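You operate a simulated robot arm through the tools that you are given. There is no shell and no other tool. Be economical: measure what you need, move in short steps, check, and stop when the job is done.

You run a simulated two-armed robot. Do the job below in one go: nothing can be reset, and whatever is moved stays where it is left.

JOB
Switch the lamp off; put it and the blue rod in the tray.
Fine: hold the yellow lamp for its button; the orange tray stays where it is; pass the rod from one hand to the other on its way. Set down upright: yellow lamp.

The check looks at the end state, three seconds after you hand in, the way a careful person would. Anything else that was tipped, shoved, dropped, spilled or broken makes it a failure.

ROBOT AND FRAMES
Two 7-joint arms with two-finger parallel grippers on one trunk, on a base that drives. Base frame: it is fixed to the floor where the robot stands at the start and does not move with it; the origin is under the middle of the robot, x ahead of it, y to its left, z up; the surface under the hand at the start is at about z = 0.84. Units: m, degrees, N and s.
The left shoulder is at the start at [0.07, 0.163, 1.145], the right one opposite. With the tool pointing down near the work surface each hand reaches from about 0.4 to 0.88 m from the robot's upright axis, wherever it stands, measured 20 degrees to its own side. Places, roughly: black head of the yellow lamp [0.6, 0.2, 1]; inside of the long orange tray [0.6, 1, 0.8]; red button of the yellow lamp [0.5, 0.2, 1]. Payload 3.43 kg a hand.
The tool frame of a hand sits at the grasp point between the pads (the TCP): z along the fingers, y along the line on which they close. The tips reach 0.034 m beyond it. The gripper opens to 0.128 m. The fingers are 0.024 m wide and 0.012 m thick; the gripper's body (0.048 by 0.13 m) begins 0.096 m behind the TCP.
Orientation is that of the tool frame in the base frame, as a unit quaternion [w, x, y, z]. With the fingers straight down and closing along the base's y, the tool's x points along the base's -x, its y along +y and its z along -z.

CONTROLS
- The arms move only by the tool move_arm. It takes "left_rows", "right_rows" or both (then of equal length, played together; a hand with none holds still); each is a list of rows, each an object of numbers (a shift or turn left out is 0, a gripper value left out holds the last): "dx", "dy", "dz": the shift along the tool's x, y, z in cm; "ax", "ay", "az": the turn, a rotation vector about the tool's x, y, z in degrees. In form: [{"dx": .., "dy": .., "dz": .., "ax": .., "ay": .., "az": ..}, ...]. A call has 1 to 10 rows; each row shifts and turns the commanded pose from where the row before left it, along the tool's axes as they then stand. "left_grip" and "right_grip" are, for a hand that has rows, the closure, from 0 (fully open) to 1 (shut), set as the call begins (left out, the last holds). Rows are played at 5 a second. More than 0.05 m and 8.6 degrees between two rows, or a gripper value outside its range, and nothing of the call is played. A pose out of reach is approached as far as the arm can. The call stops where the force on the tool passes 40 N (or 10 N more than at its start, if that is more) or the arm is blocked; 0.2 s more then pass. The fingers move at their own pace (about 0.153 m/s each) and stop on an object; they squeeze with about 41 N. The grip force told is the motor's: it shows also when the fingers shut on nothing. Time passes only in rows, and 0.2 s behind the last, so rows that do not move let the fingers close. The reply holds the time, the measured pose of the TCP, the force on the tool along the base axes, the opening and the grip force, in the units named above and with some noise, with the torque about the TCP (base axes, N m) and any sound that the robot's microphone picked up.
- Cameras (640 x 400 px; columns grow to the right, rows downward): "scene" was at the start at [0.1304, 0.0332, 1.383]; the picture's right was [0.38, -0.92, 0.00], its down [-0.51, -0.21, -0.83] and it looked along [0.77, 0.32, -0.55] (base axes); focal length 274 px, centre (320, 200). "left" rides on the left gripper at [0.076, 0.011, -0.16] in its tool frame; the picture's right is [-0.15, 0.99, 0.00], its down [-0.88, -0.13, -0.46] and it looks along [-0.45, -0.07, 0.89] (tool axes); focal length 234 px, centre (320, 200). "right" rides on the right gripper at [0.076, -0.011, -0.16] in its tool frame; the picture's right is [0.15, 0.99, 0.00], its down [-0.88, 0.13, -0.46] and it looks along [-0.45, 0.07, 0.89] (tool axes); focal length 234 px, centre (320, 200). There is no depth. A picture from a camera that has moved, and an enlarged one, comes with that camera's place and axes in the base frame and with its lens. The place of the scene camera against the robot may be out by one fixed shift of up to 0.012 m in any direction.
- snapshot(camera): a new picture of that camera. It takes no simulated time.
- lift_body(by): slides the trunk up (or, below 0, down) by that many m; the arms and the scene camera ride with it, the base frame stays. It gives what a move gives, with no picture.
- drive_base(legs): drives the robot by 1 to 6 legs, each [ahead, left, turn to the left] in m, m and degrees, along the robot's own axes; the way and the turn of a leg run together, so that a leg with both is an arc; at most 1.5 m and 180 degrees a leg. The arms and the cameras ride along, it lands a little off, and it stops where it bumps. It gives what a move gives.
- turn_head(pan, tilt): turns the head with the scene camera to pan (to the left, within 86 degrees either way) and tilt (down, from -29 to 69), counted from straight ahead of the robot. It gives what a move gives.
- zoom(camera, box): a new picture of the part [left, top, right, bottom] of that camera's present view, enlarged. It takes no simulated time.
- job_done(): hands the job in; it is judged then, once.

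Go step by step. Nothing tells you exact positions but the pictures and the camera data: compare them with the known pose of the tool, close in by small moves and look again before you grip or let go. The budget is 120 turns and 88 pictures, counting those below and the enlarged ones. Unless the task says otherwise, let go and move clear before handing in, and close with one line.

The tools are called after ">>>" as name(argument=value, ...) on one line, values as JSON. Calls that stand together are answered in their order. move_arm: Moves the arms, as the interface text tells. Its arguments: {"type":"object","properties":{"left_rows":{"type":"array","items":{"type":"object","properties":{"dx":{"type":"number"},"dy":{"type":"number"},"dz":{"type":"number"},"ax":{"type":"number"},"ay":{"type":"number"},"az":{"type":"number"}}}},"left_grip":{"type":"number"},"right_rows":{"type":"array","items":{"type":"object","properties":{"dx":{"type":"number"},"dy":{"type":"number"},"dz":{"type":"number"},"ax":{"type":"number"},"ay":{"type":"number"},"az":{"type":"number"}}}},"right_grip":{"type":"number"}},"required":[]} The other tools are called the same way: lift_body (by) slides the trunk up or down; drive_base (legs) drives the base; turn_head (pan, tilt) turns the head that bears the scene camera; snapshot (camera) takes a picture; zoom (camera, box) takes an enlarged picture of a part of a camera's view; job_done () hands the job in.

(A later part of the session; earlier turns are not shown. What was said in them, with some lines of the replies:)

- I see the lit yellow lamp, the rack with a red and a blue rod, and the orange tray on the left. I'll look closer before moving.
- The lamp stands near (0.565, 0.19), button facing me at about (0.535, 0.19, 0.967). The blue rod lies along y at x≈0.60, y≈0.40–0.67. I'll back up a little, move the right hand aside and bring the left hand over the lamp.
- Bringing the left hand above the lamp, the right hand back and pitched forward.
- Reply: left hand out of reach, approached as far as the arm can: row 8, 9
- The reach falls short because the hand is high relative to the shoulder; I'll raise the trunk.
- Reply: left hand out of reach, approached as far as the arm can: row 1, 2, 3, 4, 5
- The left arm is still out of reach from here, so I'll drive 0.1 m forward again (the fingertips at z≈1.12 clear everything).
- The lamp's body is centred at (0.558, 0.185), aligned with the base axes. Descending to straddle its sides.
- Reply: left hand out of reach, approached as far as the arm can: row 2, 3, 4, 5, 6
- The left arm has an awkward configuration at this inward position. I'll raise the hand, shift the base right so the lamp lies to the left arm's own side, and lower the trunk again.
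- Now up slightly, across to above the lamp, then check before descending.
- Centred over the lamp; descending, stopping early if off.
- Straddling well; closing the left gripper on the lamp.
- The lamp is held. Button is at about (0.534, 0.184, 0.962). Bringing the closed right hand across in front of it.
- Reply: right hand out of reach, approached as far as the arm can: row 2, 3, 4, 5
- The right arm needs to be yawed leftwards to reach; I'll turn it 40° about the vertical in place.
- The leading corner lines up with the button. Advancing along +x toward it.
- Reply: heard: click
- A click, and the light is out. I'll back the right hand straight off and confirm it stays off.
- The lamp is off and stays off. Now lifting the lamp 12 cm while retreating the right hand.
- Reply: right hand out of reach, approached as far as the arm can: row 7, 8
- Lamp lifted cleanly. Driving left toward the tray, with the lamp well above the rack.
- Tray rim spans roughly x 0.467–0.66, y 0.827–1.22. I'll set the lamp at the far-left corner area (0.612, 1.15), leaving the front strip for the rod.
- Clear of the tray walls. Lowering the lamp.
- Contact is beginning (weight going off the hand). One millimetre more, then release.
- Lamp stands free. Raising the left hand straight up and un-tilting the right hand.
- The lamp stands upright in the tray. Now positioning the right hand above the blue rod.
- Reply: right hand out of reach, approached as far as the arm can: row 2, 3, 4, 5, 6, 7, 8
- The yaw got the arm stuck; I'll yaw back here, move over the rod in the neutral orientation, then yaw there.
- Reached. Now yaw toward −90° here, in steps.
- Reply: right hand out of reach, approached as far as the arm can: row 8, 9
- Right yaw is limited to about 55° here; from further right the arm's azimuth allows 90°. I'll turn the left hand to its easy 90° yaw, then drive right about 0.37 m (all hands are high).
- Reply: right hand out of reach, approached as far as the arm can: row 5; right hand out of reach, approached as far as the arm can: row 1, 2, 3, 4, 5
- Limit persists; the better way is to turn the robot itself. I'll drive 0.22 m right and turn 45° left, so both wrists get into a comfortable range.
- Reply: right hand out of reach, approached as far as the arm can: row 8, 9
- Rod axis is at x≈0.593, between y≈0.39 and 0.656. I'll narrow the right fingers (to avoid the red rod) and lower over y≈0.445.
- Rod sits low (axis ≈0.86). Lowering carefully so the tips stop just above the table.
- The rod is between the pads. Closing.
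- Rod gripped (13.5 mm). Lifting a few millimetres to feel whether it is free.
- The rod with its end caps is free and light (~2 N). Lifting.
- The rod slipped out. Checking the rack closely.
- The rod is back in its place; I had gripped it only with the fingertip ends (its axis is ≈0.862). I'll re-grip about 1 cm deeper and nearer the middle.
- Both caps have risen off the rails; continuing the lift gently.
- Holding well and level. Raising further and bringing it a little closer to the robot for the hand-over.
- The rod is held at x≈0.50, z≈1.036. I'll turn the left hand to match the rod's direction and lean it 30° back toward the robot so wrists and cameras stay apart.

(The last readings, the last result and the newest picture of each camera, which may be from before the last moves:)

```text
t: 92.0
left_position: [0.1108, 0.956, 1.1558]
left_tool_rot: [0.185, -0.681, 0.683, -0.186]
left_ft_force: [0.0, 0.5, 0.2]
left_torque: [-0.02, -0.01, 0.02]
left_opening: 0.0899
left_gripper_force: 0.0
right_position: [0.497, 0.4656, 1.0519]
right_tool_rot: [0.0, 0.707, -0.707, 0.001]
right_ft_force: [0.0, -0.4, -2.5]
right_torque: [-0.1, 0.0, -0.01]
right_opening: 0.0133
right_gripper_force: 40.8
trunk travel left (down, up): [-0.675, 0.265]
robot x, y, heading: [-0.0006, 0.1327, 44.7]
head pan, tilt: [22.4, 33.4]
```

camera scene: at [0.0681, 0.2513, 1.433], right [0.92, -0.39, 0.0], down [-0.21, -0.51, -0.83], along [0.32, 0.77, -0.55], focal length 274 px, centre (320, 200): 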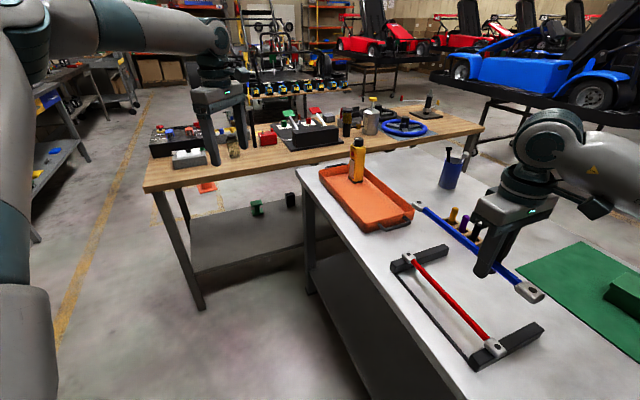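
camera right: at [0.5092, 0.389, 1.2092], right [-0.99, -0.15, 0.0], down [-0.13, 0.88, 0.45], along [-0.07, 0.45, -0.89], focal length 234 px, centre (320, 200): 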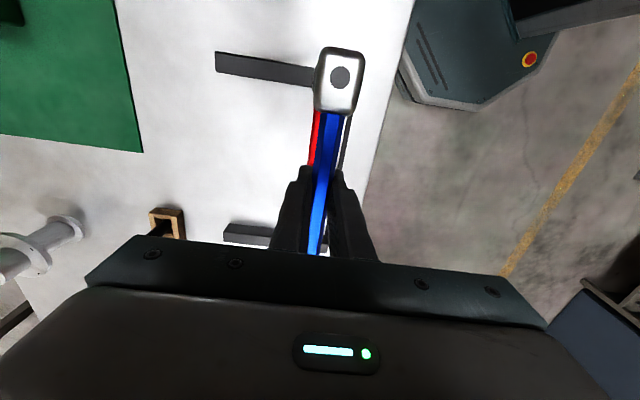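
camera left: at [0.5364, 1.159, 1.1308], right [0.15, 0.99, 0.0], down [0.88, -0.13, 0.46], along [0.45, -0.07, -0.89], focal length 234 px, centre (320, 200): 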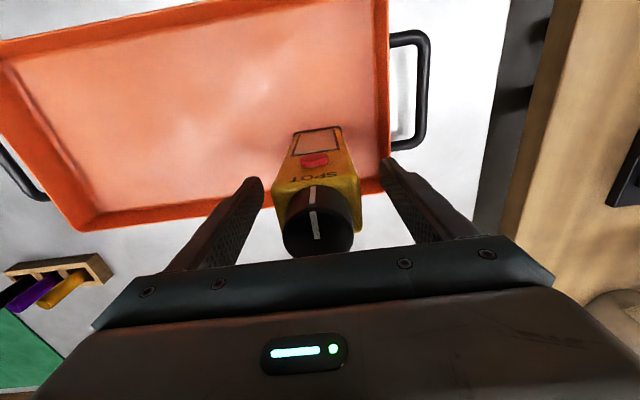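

>>> move_arm(left_rows=[{"dx": 3.46, "dy": -2.74, "dz": 1.72}, {"dx": 3.46, "dy": -2.74, "dz": 1.72}, {"dx": 3.46, "dy": -2.74, "dz": 1.72}, {"dx": 3.46, "dy": -2.74, "dz": 1.72}, {"dx": 3.46, "dy": -2.74, "dz": 1.72}, {"dx": 3.46, "dy": -2.74, "dz": 1.72}, {"dx": 3.46, "dy": -2.74, "dz": 1.72}, {"dx": 3.46, "dy": -2.74, "dz": 1.72}, {"dx": 3.46, "dy": -2.74, "dz": 1.72}, {"dx": 3.46, "dy": -2.74, "dz": 1.72}])

>>> snapshot(camera="scene")

>>> snapshot(camera="left")

```text
t: 94.2
left_position: [0.41, 0.6352, 1.1461]
left_tool_rot: [-0.185, 0.683, -0.682, 0.184]
left_ft_force: [-0.3, -0.7, -0.8]
left_torque: [-0.04, 0.0, 0.0]
left_opening: 0.0898
left_gripper_force: 0.1
left hand out of reach, approached as far as the arm can: row 10
right_position: [0.4995, 0.4658, 1.0504]
right_tool_rot: [0.0, 0.707, -0.707, 0.0]
right_ft_force: [0.4, 0.1, -2.4]
right_torque: [-0.11, -0.01, -0.02]
right_opening: 0.0131
right_gripper_force: 41.3
trunk travel left (down, up): [-0.675, 0.265]
robot x, y, heading: [-0.0006, 0.133, 45.0]
head pan, tilt: [22.4, 33.4]
```

```text
30 pictures are left
camera scene: at [0.0673, 0.2512, 1.4331], right [0.92, -0.39, 0.0], down [-0.21, -0.51, -0.83], along [0.32, 0.77, -0.55], focal length 274 px, centre (320, 200)
```

scene: 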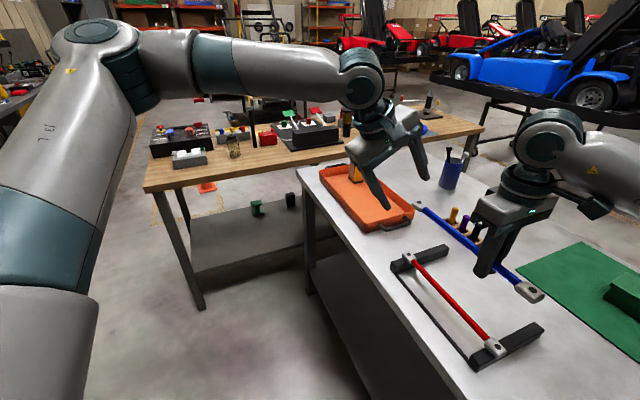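

```text
29 pictures are left
camera left: at [0.3199, 0.5571, 1.2791], right [-0.85, 0.15, -0.5], down [-0.12, 0.88, 0.46], along [0.51, 0.45, -0.73], focal length 234 px, centre (320, 200)
```

left: 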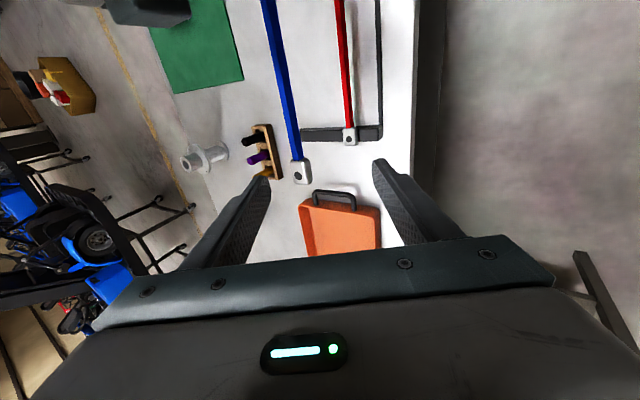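

The left arm is at its reach limit there, so the right hand will bring the rod closer: to x≈0.44.

>>> move_arm(left_rows=[{"dy": 1.0, "dz": -0.6}, {"dy": 1.0, "dz": -0.6}, {"dy": 1.0, "dz": -0.6}, {}, {}], right_rows=[{"dx": -0.65, "dy": 1.5}, {"dx": -0.65, "dy": 1.5}, {"dx": -0.65, "dy": 1.5}, {"dx": -0.65, "dy": 1.5}, {}])

>>> snapshot(camera="left")

```text
t: 95.5
left_position: [0.3751, 0.634, 1.1472]
left_tool_rot: [0.186, -0.681, 0.684, -0.185]
left_ft_force: [0.1, 0.4, 0.0]
left_torque: [0.03, -0.01, -0.05]
left_opening: 0.0896
left_gripper_force: 0.1
right_position: [0.4394, 0.4913, 1.0493]
right_tool_rot: [0.0, -0.707, 0.707, 0.0]
right_ft_force: [1.1, 0.4, -1.8]
right_torque: [-0.09, -0.02, 0.01]
right_opening: 0.0133
right_gripper_force: 41.0
trunk travel left (down, up): [-0.675, 0.265]
robot x, y, heading: [-0.0038, 0.1378, 44.8]
head pan, tilt: [22.4, 33.4]
```

```text
28 pictures are left
camera left: at [0.2849, 0.5576, 1.2791], right [-0.85, 0.15, -0.5], down [-0.12, 0.88, 0.46], along [0.51, 0.45, -0.73], focal length 234 px, centre (320, 200)
```

left: 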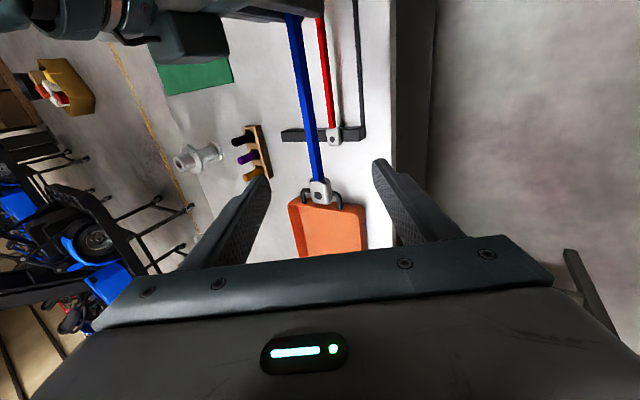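

The rod will be centred after a 1 cm sideways correction. Advancing most of the way.

>>> move_arm(left_rows=[{"dy": -1.0, "dx": -0.8}, {"dz": 2.2}, {"dz": 2.2}, {"dz": 2.2}, {"dz": 1.8}, {}])

>>> snapshot(camera="left")

>>> snapshot(camera="scene")

```text
t: 96.8
left_position: [0.4165, 0.6459, 1.0806]
left_tool_rot: [0.185, -0.682, 0.683, -0.185]
left_ft_force: [0.3, 0.4, 0.4]
left_torque: [0.0, 0.02, 0.02]
left_opening: 0.0897
left_gripper_force: 0.0
left hand out of reach, approached as far as the arm can: row 5
right_position: [0.4395, 0.4908, 1.0496]
right_tool_rot: [-0.001, -0.707, 0.707, -0.001]
right_ft_force: [-0.2, -0.1, -1.4]
right_torque: [-0.12, 0.02, -0.01]
right_opening: 0.0132
right_gripper_force: 40.7
trunk travel left (down, up): [-0.675, 0.265]
robot x, y, heading: [0.0036, 0.133, 44.7]
head pan, tilt: [22.4, 33.4]
```

```text
27 pictures are left
camera left: at [0.3272, 0.5684, 1.2127], right [-0.85, 0.15, -0.5], down [-0.12, 0.88, 0.46], along [0.51, 0.45, -0.73], focal length 234 px, centre (320, 200)
```

left: 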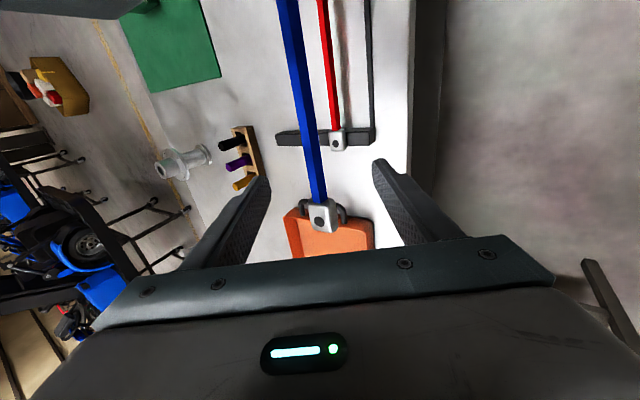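

```text
26 pictures are left
camera scene: at [0.0678, 0.2512, 1.433], right [0.92, -0.39, 0.0], down [-0.21, -0.51, -0.83], along [0.32, 0.77, -0.55], focal length 274 px, centre (320, 200)
```

scene: 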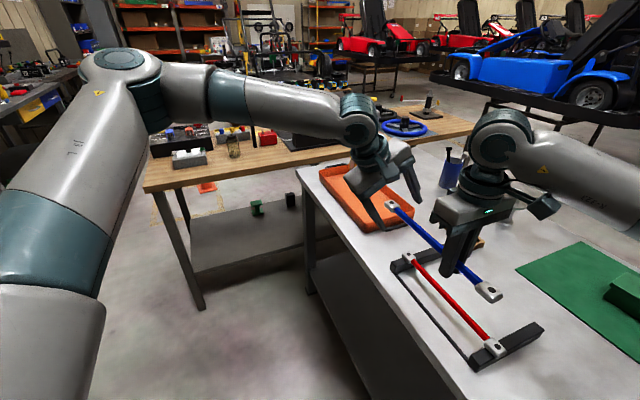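

The left hand is again at its limit, so the right hand brings the rod the last 4 cm into the left fingers.

>>> move_arm(right_rows=[{"dy": 0.65, "dz": -0.83}, {"dy": 0.65, "dz": -0.83}, {"dy": 0.65, "dz": -0.83}, {"dy": 0.65, "dz": -0.83}, {}])

>>> snapshot(camera="left")

>>> zoom(camera="scene", box=[330, 110, 570, 310])

```text
t: 98.0
left_position: [0.4174, 0.6455, 1.0786]
left_tool_rot: [0.186, -0.681, 0.683, -0.186]
left_ft_force: [-1.6, 0.2, 0.0]
left_torque: [0.0, -0.02, 0.02]
left_opening: 0.0893
left_gripper_force: 0.0
right_position: [0.4134, 0.4911, 1.0838]
right_tool_rot: [0.0, 0.707, -0.707, 0.0]
right_ft_force: [0.3, 0.3, -2.3]
right_torque: [-0.09, 0.02, -0.01]
right_opening: 0.0132
right_gripper_force: 41.1
trunk travel left (down, up): [-0.675, 0.265]
robot x, y, heading: [-0.0006, 0.1348, 45.0]
head pan, tilt: [22.4, 33.4]
```

```text
25 pictures are left
camera left: at [0.3275, 0.5685, 1.2127], right [-0.85, 0.15, -0.5], down [-0.12, 0.88, 0.46], along [0.51, 0.45, -0.73], focal length 234 px, centre (320, 200)
```

left: 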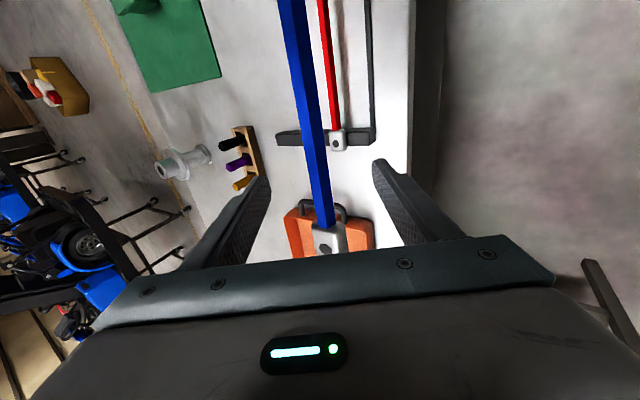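

```text
2.00 times, centred on (450, 210) of scene
camera zoom: at [0.0682, 0.2514, 1.433], right [0.92, -0.39, 0.0], down [-0.21, -0.51, -0.83], along [0.32, 0.77, -0.55], focal length 549 px, centre (60, 180)
```

zoom: 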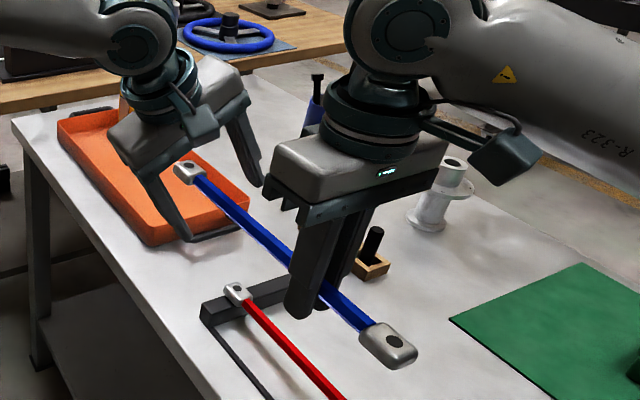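

The rod lies centred between the left fingers, clear of the cap. Closing the left gripper.

>>> move_arm(left_rows=[{}, {}, {}, {}, {}], left_grip=1)

>>> snapshot(camera="left")

```text
t: 99.2
left_position: [0.417, 0.6452, 1.0799]
left_tool_rot: [0.185, -0.681, 0.684, -0.185]
left_ft_force: [-8.6, 0.8, -4.3]
left_torque: [0.29, -0.06, -1.07]
left_opening: 0.0146
left_gripper_force: 41.3
right_position: [0.413, 0.4919, 1.0844]
right_tool_rot: [0.0, -0.707, 0.708, 0.0]
right_ft_force: [9.1, -1.7, 4.3]
right_torque: [0.57, -0.03, -0.33]
right_opening: 0.0133
right_gripper_force: 41.0
trunk travel left (down, up): [-0.675, 0.265]
robot x, y, heading: [0.0039, 0.1341, 45.0]
head pan, tilt: [22.4, 33.4]
```

```text
23 pictures are left
camera left: at [0.327, 0.5686, 1.2123], right [-0.85, 0.15, -0.5], down [-0.12, 0.88, 0.46], along [0.51, 0.45, -0.73], focal length 234 px, centre (320, 200)
```

left: 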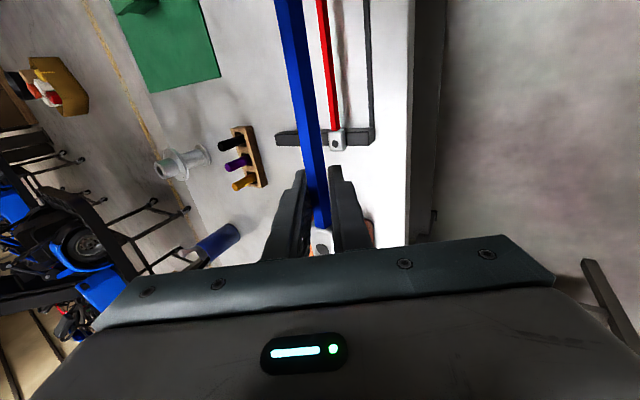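

Both hands hold it with a small misalignment force. I'll relax the right hand by a few mm, then release with the right.

>>> move_arm(right_rows=[{"dy": -0.3, "dz": -0.15}, {"dy": -0.2, "dz": -0.1}, {}])

>>> move_arm(right_rows=[{}, {}, {}], right_grip=0.5)

>>> zoom(camera="scene", box=[330, 110, 570, 310])

```text
t: 100.0
left_position: [0.418, 0.6459, 1.0815]
left_tool_rot: [-0.186, 0.683, -0.682, 0.186]
left_ft_force: [11.6, 0.5, -0.4]
left_torque: [0.31, 0.08, 1.49]
left_opening: 0.0147
left_gripper_force: 41.1
right_position: [0.4174, 0.4925, 1.0859]
right_tool_rot: [0.002, 0.708, -0.706, 0.0]
right_ft_force: [-12.5, -2.1, 0.7]
right_torque: [-0.08, -0.07, 0.34]
right_opening: 0.013
right_gripper_force: 41.4
trunk travel left (down, up): [-0.675, 0.265]
robot x, y, heading: [0.0007, 0.1357, 44.8]
head pan, tilt: [22.4, 33.4]
```

```text
t: 100.8
left_position: [0.4173, 0.6458, 1.0796]
left_tool_rot: [0.185, -0.682, 0.683, -0.185]
left_ft_force: [2.2, 0.7, 0.2]
left_torque: [-0.21, -0.19, 0.76]
left_opening: 0.014
left_gripper_force: 40.5
right_position: [0.4184, 0.4919, 1.0861]
right_tool_rot: [-0.001, -0.707, 0.707, 0.0]
right_ft_force: [0.7, -0.5, -0.9]
right_torque: [0.0, 0.01, 0.0]
right_opening: 0.0641
right_gripper_force: 0.1
trunk travel left (down, up): [-0.675, 0.265]
robot x, y, heading: [0.0004, 0.136, 44.6]
head pan, tilt: [22.4, 33.4]
```

```text
2.00 times, centred on (450, 210) of scene
camera zoom: at [0.0679, 0.2514, 1.433], right [0.92, -0.39, 0.0], down [-0.21, -0.51, -0.83], along [0.32, 0.77, -0.55], focal length 549 px, centre (60, 180)
```

zoom: 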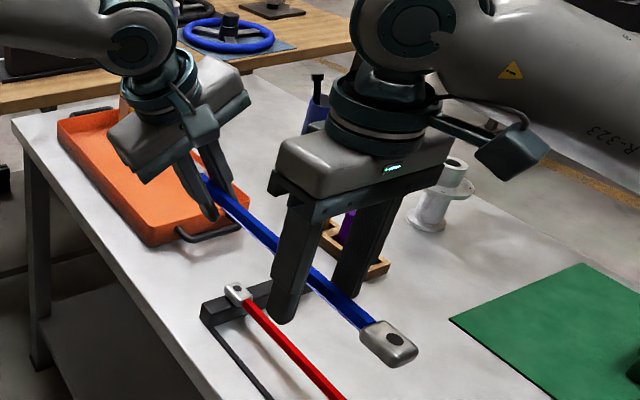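

Left hand holds the rod alone. Raising the right hand straight up.

>>> move_arm(right_rows=[{"dz": -1}, {"dz": -2}, {"dz": -3}, {"dz": -3}, {"dz": -3}, {"dz": -3}, {}])

>>> snapshot(camera="scene")

>>> snapshot(camera="right")

```text
t: 102.5
left_position: [0.4176, 0.6468, 1.0797]
left_tool_rot: [0.185, -0.682, 0.683, -0.186]
left_ft_force: [2.3, -0.8, -0.1]
left_torque: [-0.25, -0.14, 0.69]
left_opening: 0.0143
left_gripper_force: 41.0
right_position: [0.4199, 0.4923, 1.2351]
right_tool_rot: [0.001, 0.707, -0.707, 0.0]
right_ft_force: [0.1, 0.2, -0.6]
right_torque: [0.01, -0.02, 0.04]
right_opening: 0.0642
right_gripper_force: 0.0
trunk travel left (down, up): [-0.675, 0.265]
robot x, y, heading: [0.0004, 0.1382, 45.1]
head pan, tilt: [22.4, 33.4]
```

```text
21 pictures are left
camera scene: at [0.0684, 0.2517, 1.4329], right [0.92, -0.39, 0.0], down [-0.21, -0.51, -0.83], along [0.32, 0.77, -0.55], focal length 274 px, centre (320, 200)
```

scene: 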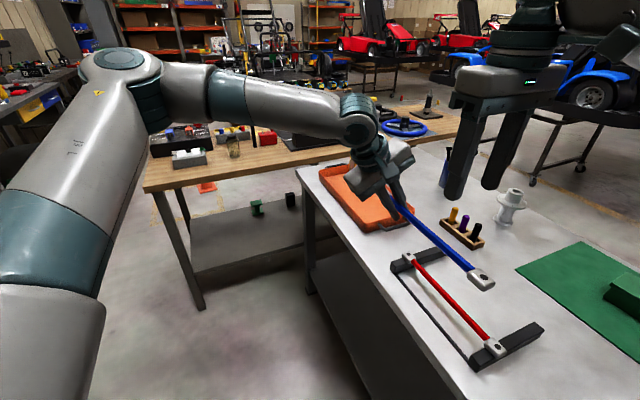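

```text
20 pictures are left
camera right: at [0.4291, 0.4163, 1.3938], right [-0.99, -0.15, 0.0], down [-0.13, 0.88, 0.45], along [-0.07, 0.45, -0.89], focal length 234 px, centre (320, 200)
```

right: 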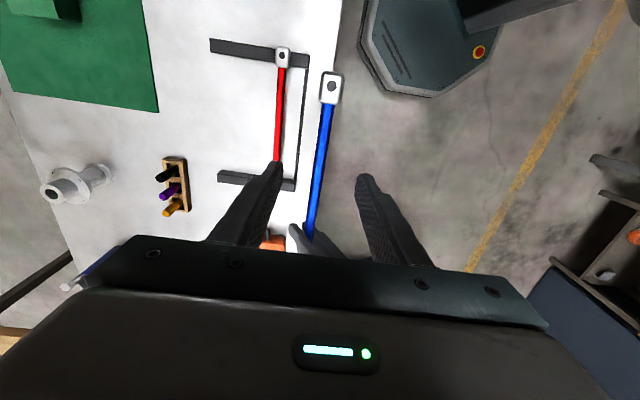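

The hand-over worked. Raising the rod a little and checking the load, then I'll turn the robot back to face the table.

>>> move_arm(left_rows=[{"dy": -0.75, "dz": -1.3}, {"dy": -0.75, "dz": -1.3}, {"dy": -0.75, "dz": -1.3}, {"dy": -0.75, "dz": -1.3}, {}])

>>> snapshot(camera="left")

```text
t: 103.7
left_position: [0.4168, 0.6463, 1.1418]
left_tool_rot: [0.185, -0.681, 0.684, -0.186]
left_ft_force: [-1.9, 0.3, -2.5]
left_torque: [0.45, 0.18, -0.63]
left_opening: 0.0136
left_gripper_force: 41.3
right_position: [0.4186, 0.4925, 1.2347]
right_tool_rot: [0.0, -0.706, 0.708, -0.001]
right_ft_force: [-0.2, -0.9, -0.3]
right_torque: [-0.02, 0.04, -0.02]
right_opening: 0.0639
right_gripper_force: 0.1
trunk travel left (down, up): [-0.675, 0.265]
robot x, y, heading: [-0.0005, 0.1339, 45.2]
head pan, tilt: [22.4, 33.4]
```

```text
19 pictures are left
camera left: at [0.3267, 0.5695, 1.2735], right [-0.85, 0.15, -0.5], down [-0.12, 0.88, 0.46], along [0.51, 0.45, -0.73], focal length 234 px, centre (320, 200)
```

left: 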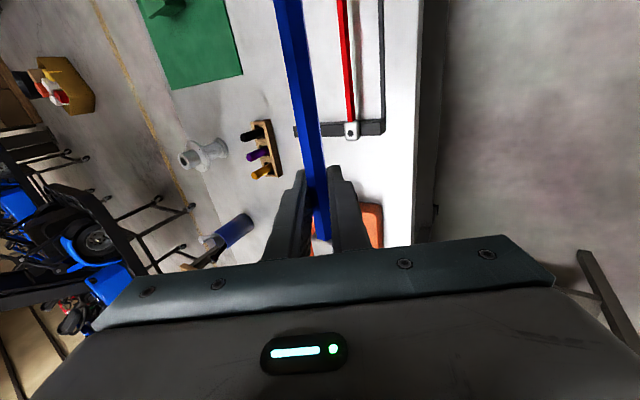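

>>> snapshot(camera="scene")

```text
18 pictures are left
camera scene: at [0.068, 0.2517, 1.4329], right [0.92, -0.39, 0.0], down [-0.21, -0.51, -0.83], along [0.32, 0.77, -0.55], focal length 274 px, centre (320, 200)
```

scene: 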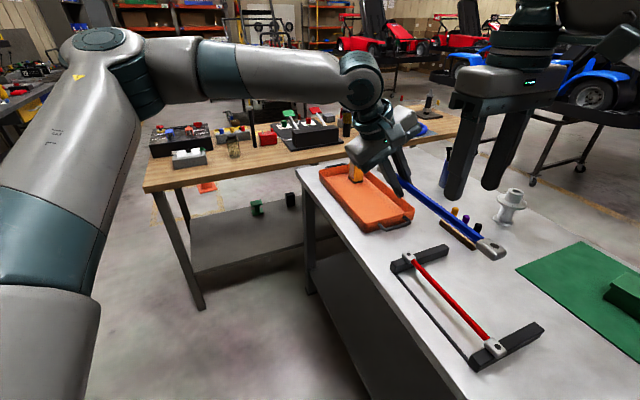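

The rod is level and firmly held. Turning the robot back by 45° and driving left toward the tray.

>>> drive_base(legs=[[0, 0, -45]])

>>> drive_base(legs=[[-0.05, 0.5, 0]])

>>> snapshot(camera="scene")

```text
t: 106.1
left_position: [0.6567, 0.1995, 1.1416]
left_tool_rot: [0.1, -0.367, 0.893, -0.242]
left_ft_force: [0.4, -0.4, -2.9]
left_torque: [0.11, -0.1, 0.03]
left_opening: 0.0131
left_gripper_force: 41.2
right_position: [0.5486, 0.0898, 1.2358]
right_tool_rot: [0.0, -0.381, 0.924, 0.0]
right_ft_force: [0.3, -0.4, -0.5]
right_torque: [0.03, 0.02, -0.02]
right_opening: 0.0638
right_gripper_force: 0.1
trunk travel left (down, up): [-0.675, 0.265]
robot x, y, heading: [0.0013, 0.1399, -0.4]
head pan, tilt: [22.4, 33.4]
```

```text
t: 109.1
left_position: [0.6081, 0.7071, 1.1411]
left_tool_rot: [0.1, -0.369, 0.892, -0.242]
left_ft_force: [0.0, 0.7, -2.5]
left_torque: [0.1, -0.1, 0.01]
left_opening: 0.013
left_gripper_force: 41.3
right_position: [0.5006, 0.5956, 1.2362]
right_tool_rot: [-0.002, -0.382, 0.924, 0.0]
right_ft_force: [-0.2, 0.4, 0.4]
right_torque: [0.02, 0.02, 0.01]
right_opening: 0.064
right_gripper_force: 0.0
trunk travel left (down, up): [-0.675, 0.265]
robot x, y, heading: [-0.0469, 0.6443, -0.2]
head pan, tilt: [22.4, 33.4]
```

```text
17 pictures are left
camera scene: at [0.0828, 0.6728, 1.433], right [0.38, -0.93, 0.0], down [-0.51, -0.21, -0.83], along [0.77, 0.32, -0.55], focal length 274 px, centre (320, 200)
```

scene: 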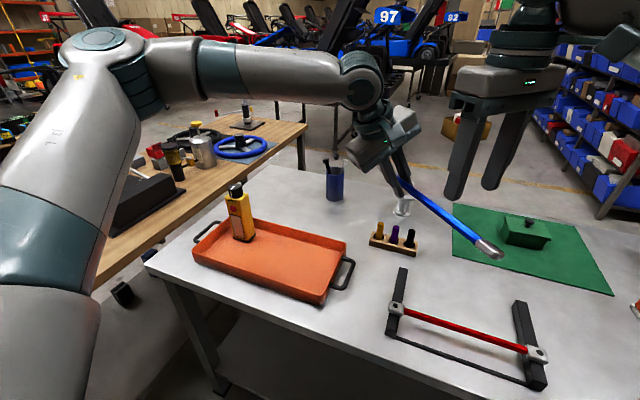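

Now moving the rod to above the tray, then rotating it parallel to the tray's long side.

>>> move_arm(left_rows=[{"dx": -1.77, "dy": 3.55, "dz": -2.09}, {"dx": -1.77, "dy": 3.55, "dz": -2.09}, {"dx": -1.77, "dy": 3.55, "dz": -2.09}, {"dx": -1.77, "dy": 3.55, "dz": -2.09}, {"dx": -1.77, "dy": 3.55, "dz": -2.09}, {"dx": -1.77, "dy": 3.55, "dz": -2.09}, {}])

>>> move_arm(left_rows=[{"ay": -3.8, "az": -6.45}, {"ay": -3.8, "az": -6.45}, {"ay": -3.8, "az": -6.45}, {"ay": -3.8, "az": -6.45}, {"ay": -3.8, "az": -6.45}, {"ay": -3.8, "az": -6.45}, {}])

>>> snapshot(camera="scene")

>>> snapshot(camera="left")

```text
t: 110.7
left_position: [0.51, 0.9567, 1.1417]
left_tool_rot: [0.1, -0.368, 0.892, -0.242]
left_ft_force: [0.7, -0.6, -2.1]
left_torque: [0.12, -0.09, 0.04]
left_opening: 0.013
left_gripper_force: 41.4
right_position: [0.5009, 0.597, 1.2353]
right_tool_rot: [0.0, -0.382, 0.924, 0.0]
right_ft_force: [-0.1, -0.6, -0.1]
right_torque: [0.05, 0.05, 0.01]
right_opening: 0.0643
right_gripper_force: 0.2
trunk travel left (down, up): [-0.675, 0.265]
robot x, y, heading: [-0.0489, 0.6436, -0.2]
head pan, tilt: [22.4, 33.4]
```

```text
t: 112.3
left_position: [0.5095, 0.9571, 1.1407]
left_tool_rot: [0.187, -0.681, 0.684, -0.186]
left_ft_force: [0.6, 0.9, -2.0]
left_torque: [0.17, 0.02, -0.04]
left_opening: 0.0133
left_gripper_force: 41.0
right_position: [0.5003, 0.5976, 1.2353]
right_tool_rot: [-0.001, -0.382, 0.924, -0.001]
right_ft_force: [0.9, -0.3, -0.5]
right_torque: [0.0, -0.01, 0.01]
right_opening: 0.0641
right_gripper_force: 0.2
trunk travel left (down, up): [-0.675, 0.265]
robot x, y, heading: [-0.0491, 0.6395, -0.4]
head pan, tilt: [22.4, 33.4]
```

```text
16 pictures are left
camera scene: at [0.0827, 0.6741, 1.433], right [0.38, -0.93, 0.0], down [-0.51, -0.21, -0.83], along [0.77, 0.32, -0.55], focal length 274 px, centre (320, 200)
```

scene: 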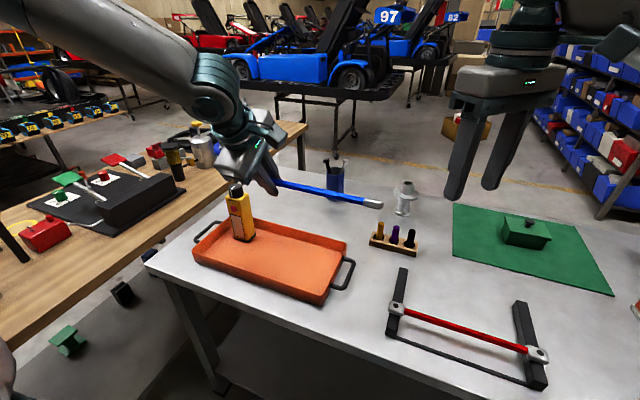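

```text
15 pictures are left
camera left: at [0.4192, 0.8806, 1.2734], right [-0.85, 0.15, -0.5], down [-0.12, 0.88, 0.46], along [0.51, 0.45, -0.73], focal length 234 px, centre (320, 200)
```

left: 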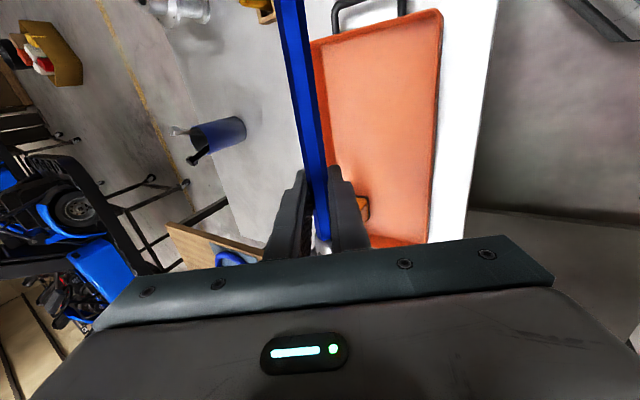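

Rod is level over the tray. I'll stand the hand vertical and shift to (0.52, 1.10), then check before lowering.

>>> move_arm(left_rows=[{"ax": -7.5}, {"ax": -7.5}, {"ax": -7.5}, {"ax": -7.5}, {"dx": -3.6, "dy": -0.26}, {"dx": -3.6, "dy": -0.26}, {"dx": -3.6, "dy": -0.26}, {"dx": -3.5, "dy": -0.26}, {}])

>>> snapshot(camera="left")

>>> zoom(camera="scene", box=[160, 130, 400, 310])

```text
t: 114.3
left_position: [0.5212, 1.1008, 1.144]
left_tool_rot: [0.004, -0.706, 0.708, -0.001]
left_ft_force: [0.1, -0.9, -2.0]
left_torque: [0.2, 0.01, 0.0]
left_opening: 0.0134
left_gripper_force: 40.5
right_position: [0.501, 0.596, 1.2359]
right_tool_rot: [-0.001, -0.382, 0.924, 0.0]
right_ft_force: [-0.6, 0.2, -0.2]
right_torque: [0.04, 0.0, -0.01]
right_opening: 0.064
right_gripper_force: 0.1
trunk travel left (down, up): [-0.675, 0.265]
robot x, y, heading: [-0.0443, 0.6438, -0.2]
head pan, tilt: [22.4, 33.4]
```

```text
14 pictures are left
camera left: at [0.5087, 1.0223, 1.3027], right [-0.99, 0.15, -0.01], down [0.13, 0.88, 0.46], along [0.07, 0.45, -0.89], focal length 234 px, centre (320, 200)
```

left: 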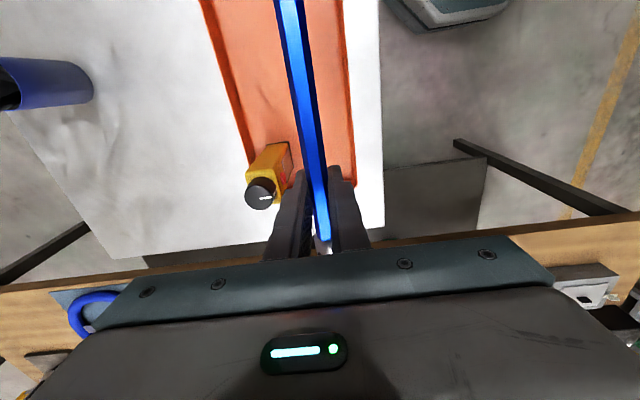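

```text
2.22 times, centred on (280, 220) of scene
camera zoom: at [0.083, 0.6723, 1.433], right [0.38, -0.93, 0.0], down [-0.51, -0.21, -0.83], along [0.77, 0.32, -0.55], focal length 610 px, centre (409, 156)
```

zoom: 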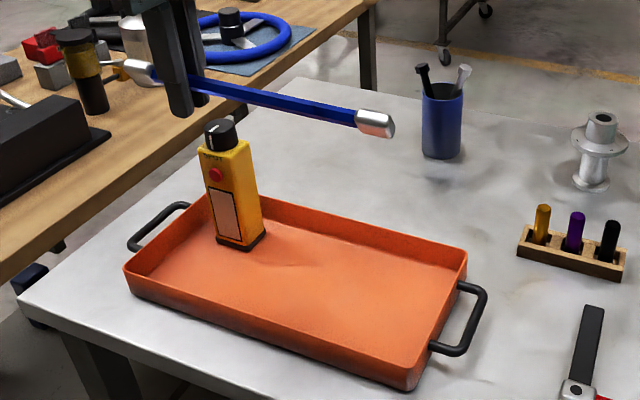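

Rod spans y≈0.87–1.19 and fits inside. I'll shift slightly away from the lamp and lower partway.

>>> move_arm(left_rows=[{"dx": 1.0, "dy": 0.4}, {"dz": 3}, {"dz": 3}, {"dz": 3}, {"dz": 2}, {"dz": 2}, {}])

>>> snapshot(camera="left")

>>> zoom(camera="scene", box=[160, 130, 400, 310])

```text
t: 115.9
left_position: [0.5169, 1.0904, 1.0112]
left_tool_rot: [0.004, -0.706, 0.708, -0.002]
left_ft_force: [0.4, -0.2, -2.1]
left_torque: [0.15, -0.01, 0.01]
left_opening: 0.013
left_gripper_force: 40.7
right_position: [0.5014, 0.5962, 1.2351]
right_tool_rot: [0.0, -0.382, 0.924, 0.0]
right_ft_force: [-0.1, 0.7, -0.4]
right_torque: [0.0, -0.01, -0.02]
right_opening: 0.0642
right_gripper_force: 0.0
trunk travel left (down, up): [-0.675, 0.265]
robot x, y, heading: [-0.0489, 0.6413, -0.2]
head pan, tilt: [22.4, 33.4]
```

```text
12 pictures are left
camera left: at [0.5049, 1.0126, 1.1715], right [-0.99, 0.15, -0.01], down [0.13, 0.88, 0.46], along [0.07, 0.45, -0.89], focal length 234 px, centre (320, 200)
```

left: 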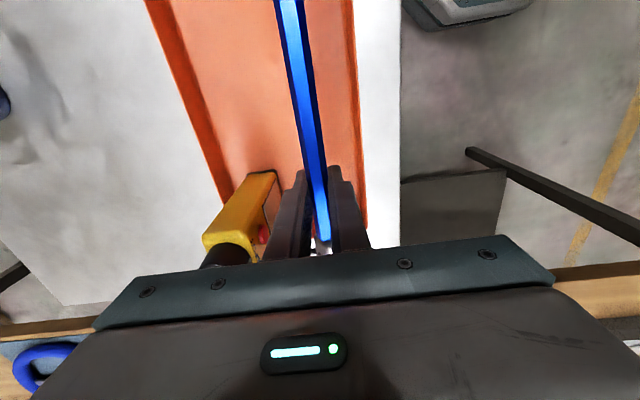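

```text
2.22 times, centred on (280, 220) of scene
camera zoom: at [0.0825, 0.6731, 1.433], right [0.38, -0.93, 0.0], down [-0.51, -0.21, -0.83], along [0.77, 0.32, -0.55], focal length 610 px, centre (409, 156)
```

zoom: 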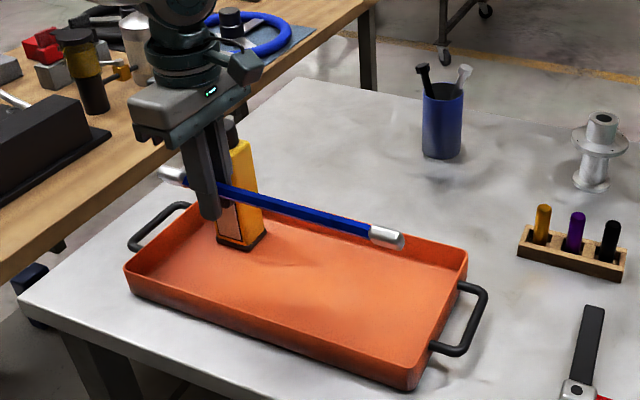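

Clearances to the lamp are small, so I shift another 5 mm away, then lower to just above the floor.

>>> move_arm(left_rows=[{"dx": 0.3, "dy": 0.5}, {"dz": 2}, {"dz": 2}, {"dz": 2}, {"dz": 2}, {"dz": 2}, {"dz": 1}, {}])

>>> zoom(camera="scene", box=[190, 150, 370, 310])

>>> snapshot(camera="left")

```text
t: 117.7
left_position: [0.5145, 1.0864, 0.9017]
left_tool_rot: [0.003, -0.706, 0.708, -0.001]
left_ft_force: [0.4, -0.1, -1.4]
left_torque: [0.14, 0.0, -0.06]
left_opening: 0.0134
left_gripper_force: 40.9
right_position: [0.5017, 0.5964, 1.2343]
right_tool_rot: [-0.001, -0.381, 0.924, 0.0]
right_ft_force: [0.2, -0.7, -1.2]
right_torque: [-0.02, -0.01, -0.03]
right_opening: 0.0638
right_gripper_force: 0.1
trunk travel left (down, up): [-0.675, 0.265]
robot x, y, heading: [-0.0496, 0.6418, -0.2]
head pan, tilt: [22.4, 33.4]
```

```text
2.50 times, centred on (280, 230) of scene
camera zoom: at [0.0827, 0.6734, 1.433], right [0.38, -0.93, 0.0], down [-0.51, -0.21, -0.83], along [0.77, 0.32, -0.55], focal length 686 px, centre (420, 125)
```

zoom: 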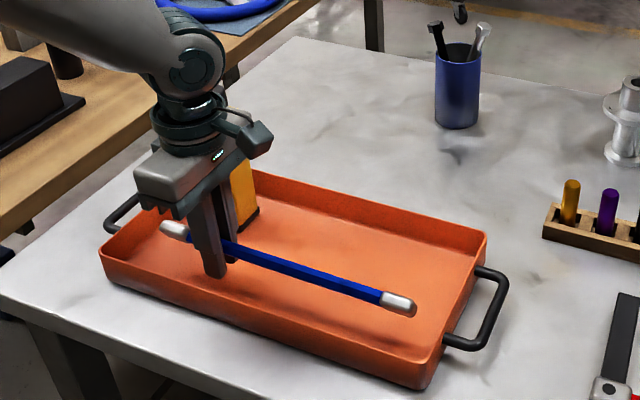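

```text
9 pictures are left
camera left: at [0.5014, 1.0098, 1.0611], right [-0.99, 0.15, -0.01], down [0.13, 0.88, 0.46], along [0.07, 0.45, -0.89], focal length 234 px, centre (320, 200)
```

left: 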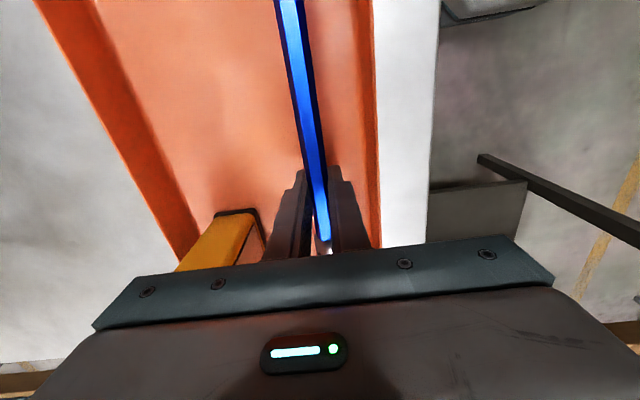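

>>> move_arm(left_rows=[{"dz": 0.6}, {"dz": 0.4}, {"dz": 0.3}, {}])

>>> move_arm(left_rows=[{"dz": 0.2}, {"dz": 0.2}, {}])

```text
t: 118.7
left_position: [0.5141, 1.0885, 0.888]
left_tool_rot: [0.003, -0.706, 0.708, -0.001]
left_ft_force: [-0.3, 0.7, -1.9]
left_torque: [0.17, 0.0, -0.04]
left_opening: 0.0131
left_gripper_force: 41.3
right_position: [0.4999, 0.5981, 1.2358]
right_tool_rot: [-0.001, -0.381, 0.925, 0.0]
right_ft_force: [1.0, -0.3, -0.3]
right_torque: [-0.01, 0.01, 0.0]
right_opening: 0.0642
right_gripper_force: 0.2
trunk travel left (down, up): [-0.675, 0.265]
robot x, y, heading: [-0.0533, 0.6421, -0.4]
head pan, tilt: [22.4, 33.4]
```

```text
t: 119.5
left_position: [0.5145, 1.0883, 0.8853]
left_tool_rot: [0.003, -0.706, 0.708, -0.003]
left_ft_force: [-0.4, -0.1, -2.8]
left_torque: [0.17, -0.03, 0.02]
left_opening: 0.0132
left_gripper_force: 41.4
right_position: [0.5006, 0.5964, 1.2352]
right_tool_rot: [-0.002, -0.383, 0.924, 0.0]
right_ft_force: [0.2, 0.4, 0.4]
right_torque: [-0.06, 0.04, -0.01]
right_opening: 0.0642
right_gripper_force: 0.0
trunk travel left (down, up): [-0.675, 0.265]
robot x, y, heading: [-0.0491, 0.6371, -0.4]
head pan, tilt: [22.4, 33.4]
```

>>> move_arm(left_rows=[{"dz": 0.2}, {"dz": 0.15}, {}])

```text
t: 120.3
left_position: [0.514, 1.0875, 0.8814]
left_tool_rot: [0.002, -0.706, 0.708, -0.002]
left_ft_force: [0.2, -0.5, -2.1]
left_torque: [0.15, 0.0, -0.02]
left_opening: 0.0133
left_gripper_force: 40.3
right_position: [0.5002, 0.5963, 1.2359]
right_tool_rot: [-0.001, -0.382, 0.924, -0.001]
right_ft_force: [0.0, 0.6, -0.3]
right_torque: [0.0, -0.02, -0.03]
right_opening: 0.0642
right_gripper_force: 0.1
trunk travel left (down, up): [-0.675, 0.265]
robot x, y, heading: [-0.048, 0.6417, -0.1]
head pan, tilt: [22.4, 33.4]
```

Tips are about a millimetre above the floor. Opening slightly so the rod settles the last centimetre.

>>> move_arm(left_rows=[{}, {}, {}, {}], left_grip=0.8)

>>> snapshot(camera="left")

>>> zoom(camera="scene", box=[190, 150, 370, 310])

```text
t: 121.3
left_position: [0.5127, 1.0892, 0.8822]
left_tool_rot: [0.003, -0.706, 0.708, -0.002]
left_ft_force: [0.2, -0.5, -0.1]
left_torque: [-0.01, 0.0, -0.04]
left_opening: 0.0256
left_gripper_force: 0.0
right_position: [0.5007, 0.5969, 1.2353]
right_tool_rot: [-0.001, -0.381, 0.925, 0.0]
right_ft_force: [-0.9, 0.1, 0.0]
right_torque: [0.02, -0.03, 0.03]
right_opening: 0.0639
right_gripper_force: 0.1
trunk travel left (down, up): [-0.675, 0.265]
robot x, y, heading: [-0.0499, 0.6387, 0.0]
head pan, tilt: [22.4, 33.4]
```

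```text
8 pictures are left
camera left: at [0.5011, 1.0101, 1.0411], right [-0.99, 0.15, -0.01], down [0.13, 0.88, 0.46], along [0.08, 0.45, -0.89], focal length 234 px, centre (320, 200)
```

left: 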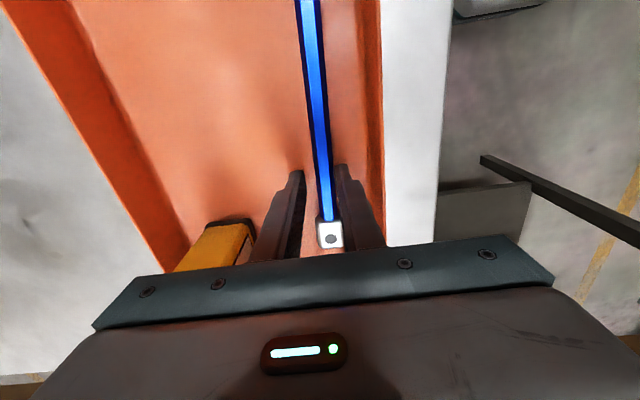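

```text
2.50 times, centred on (280, 230) of scene
camera zoom: at [0.0826, 0.6733, 1.433], right [0.38, -0.93, 0.0], down [-0.51, -0.21, -0.83], along [0.77, 0.32, -0.55], focal length 686 px, centre (420, 125)
```

zoom: 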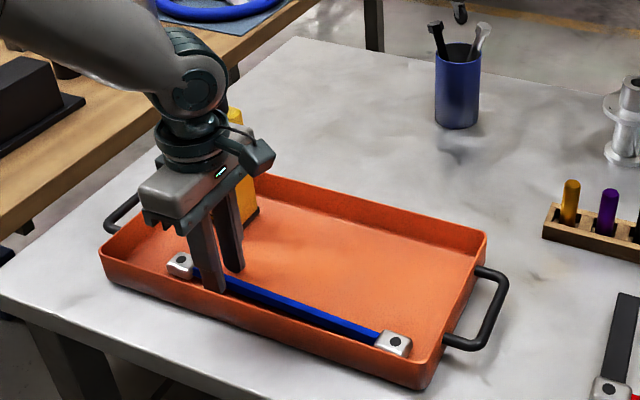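

The rod lies flat in the tray. Raising the left hand straight up.

>>> move_arm(left_rows=[{"dz": -1}, {"dz": -2}, {"dz": -3}, {"dz": -3}, {"dz": -3}, {"dz": -3}, {"dz": -3}, {"dz": -3}, {}])

>>> snapshot(camera="scene")

>>> zoom(camera="scene", box=[190, 150, 370, 310])

```text
t: 123.3
left_position: [0.5114, 1.0882, 1.0911]
left_tool_rot: [0.003, -0.706, 0.708, -0.002]
left_ft_force: [0.2, -0.2, -0.3]
left_torque: [-0.01, 0.01, 0.03]
left_opening: 0.0257
left_gripper_force: 0.0
right_position: [0.5006, 0.5971, 1.2353]
right_tool_rot: [0.0, -0.382, 0.924, 0.0]
right_ft_force: [-0.2, -0.6, -0.3]
right_torque: [-0.01, 0.01, -0.01]
right_opening: 0.0641
right_gripper_force: 0.0
trunk travel left (down, up): [-0.675, 0.265]
robot x, y, heading: [-0.044, 0.6382, -0.1]
head pan, tilt: [22.4, 33.4]
```

```text
6 pictures are left
camera scene: at [0.083, 0.6736, 1.4329], right [0.38, -0.93, 0.0], down [-0.51, -0.21, -0.83], along [0.77, 0.32, -0.55], focal length 274 px, centre (320, 200)
```

scene: 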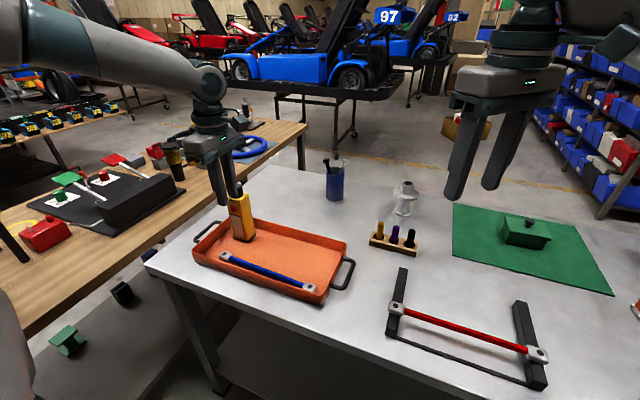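

```text
2.50 times, centred on (280, 230) of scene
camera zoom: at [0.083, 0.6736, 1.4329], right [0.38, -0.93, 0.0], down [-0.51, -0.21, -0.83], along [0.77, 0.32, -0.55], focal length 686 px, centre (420, 125)
```

zoom: 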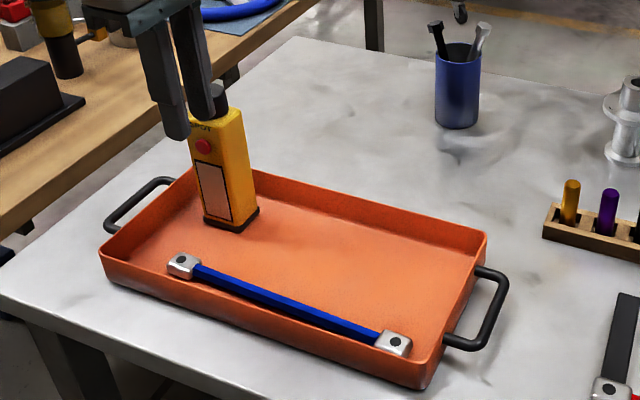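

Lamp (off, upright) and rod are both in the tray, nothing else disturbed. Moving the left hand further clear and handing in.

>>> move_arm(left_rows=[{"dz": -3}, {"dz": -3}, {"dz": -2}, {}])

>>> job_done()

```text
t: 124.3
left_position: [0.5111, 1.0868, 1.1702]
left_tool_rot: [0.003, -0.706, 0.708, -0.001]
left_ft_force: [0.5, 0.1, 0.6]
left_torque: [0.01, -0.03, -0.02]
left_opening: 0.0257
left_gripper_force: 0.0
right_position: [0.5022, 0.5975, 1.2356]
right_tool_rot: [-0.001, -0.383, 0.924, -0.001]
right_ft_force: [0.4, -0.3, -0.4]
right_torque: [0.0, 0.02, 0.0]
right_opening: 0.0639
right_gripper_force: 0.1
trunk travel left (down, up): [-0.675, 0.265]
robot x, y, heading: [-0.0475, 0.6436, -0.4]
head pan, tilt: [22.4, 33.4]
```

```text
The job is handed in.
```

The lamp is off and standing upright in the orange tray, with the blue rod lying flat beside it. I passed the rod from the right hand to the left on the way. The rod slipped back into the rack on the first try and dropped about a centimetre onto the tray floor at release; nothing else looked disturbed in the last picture.
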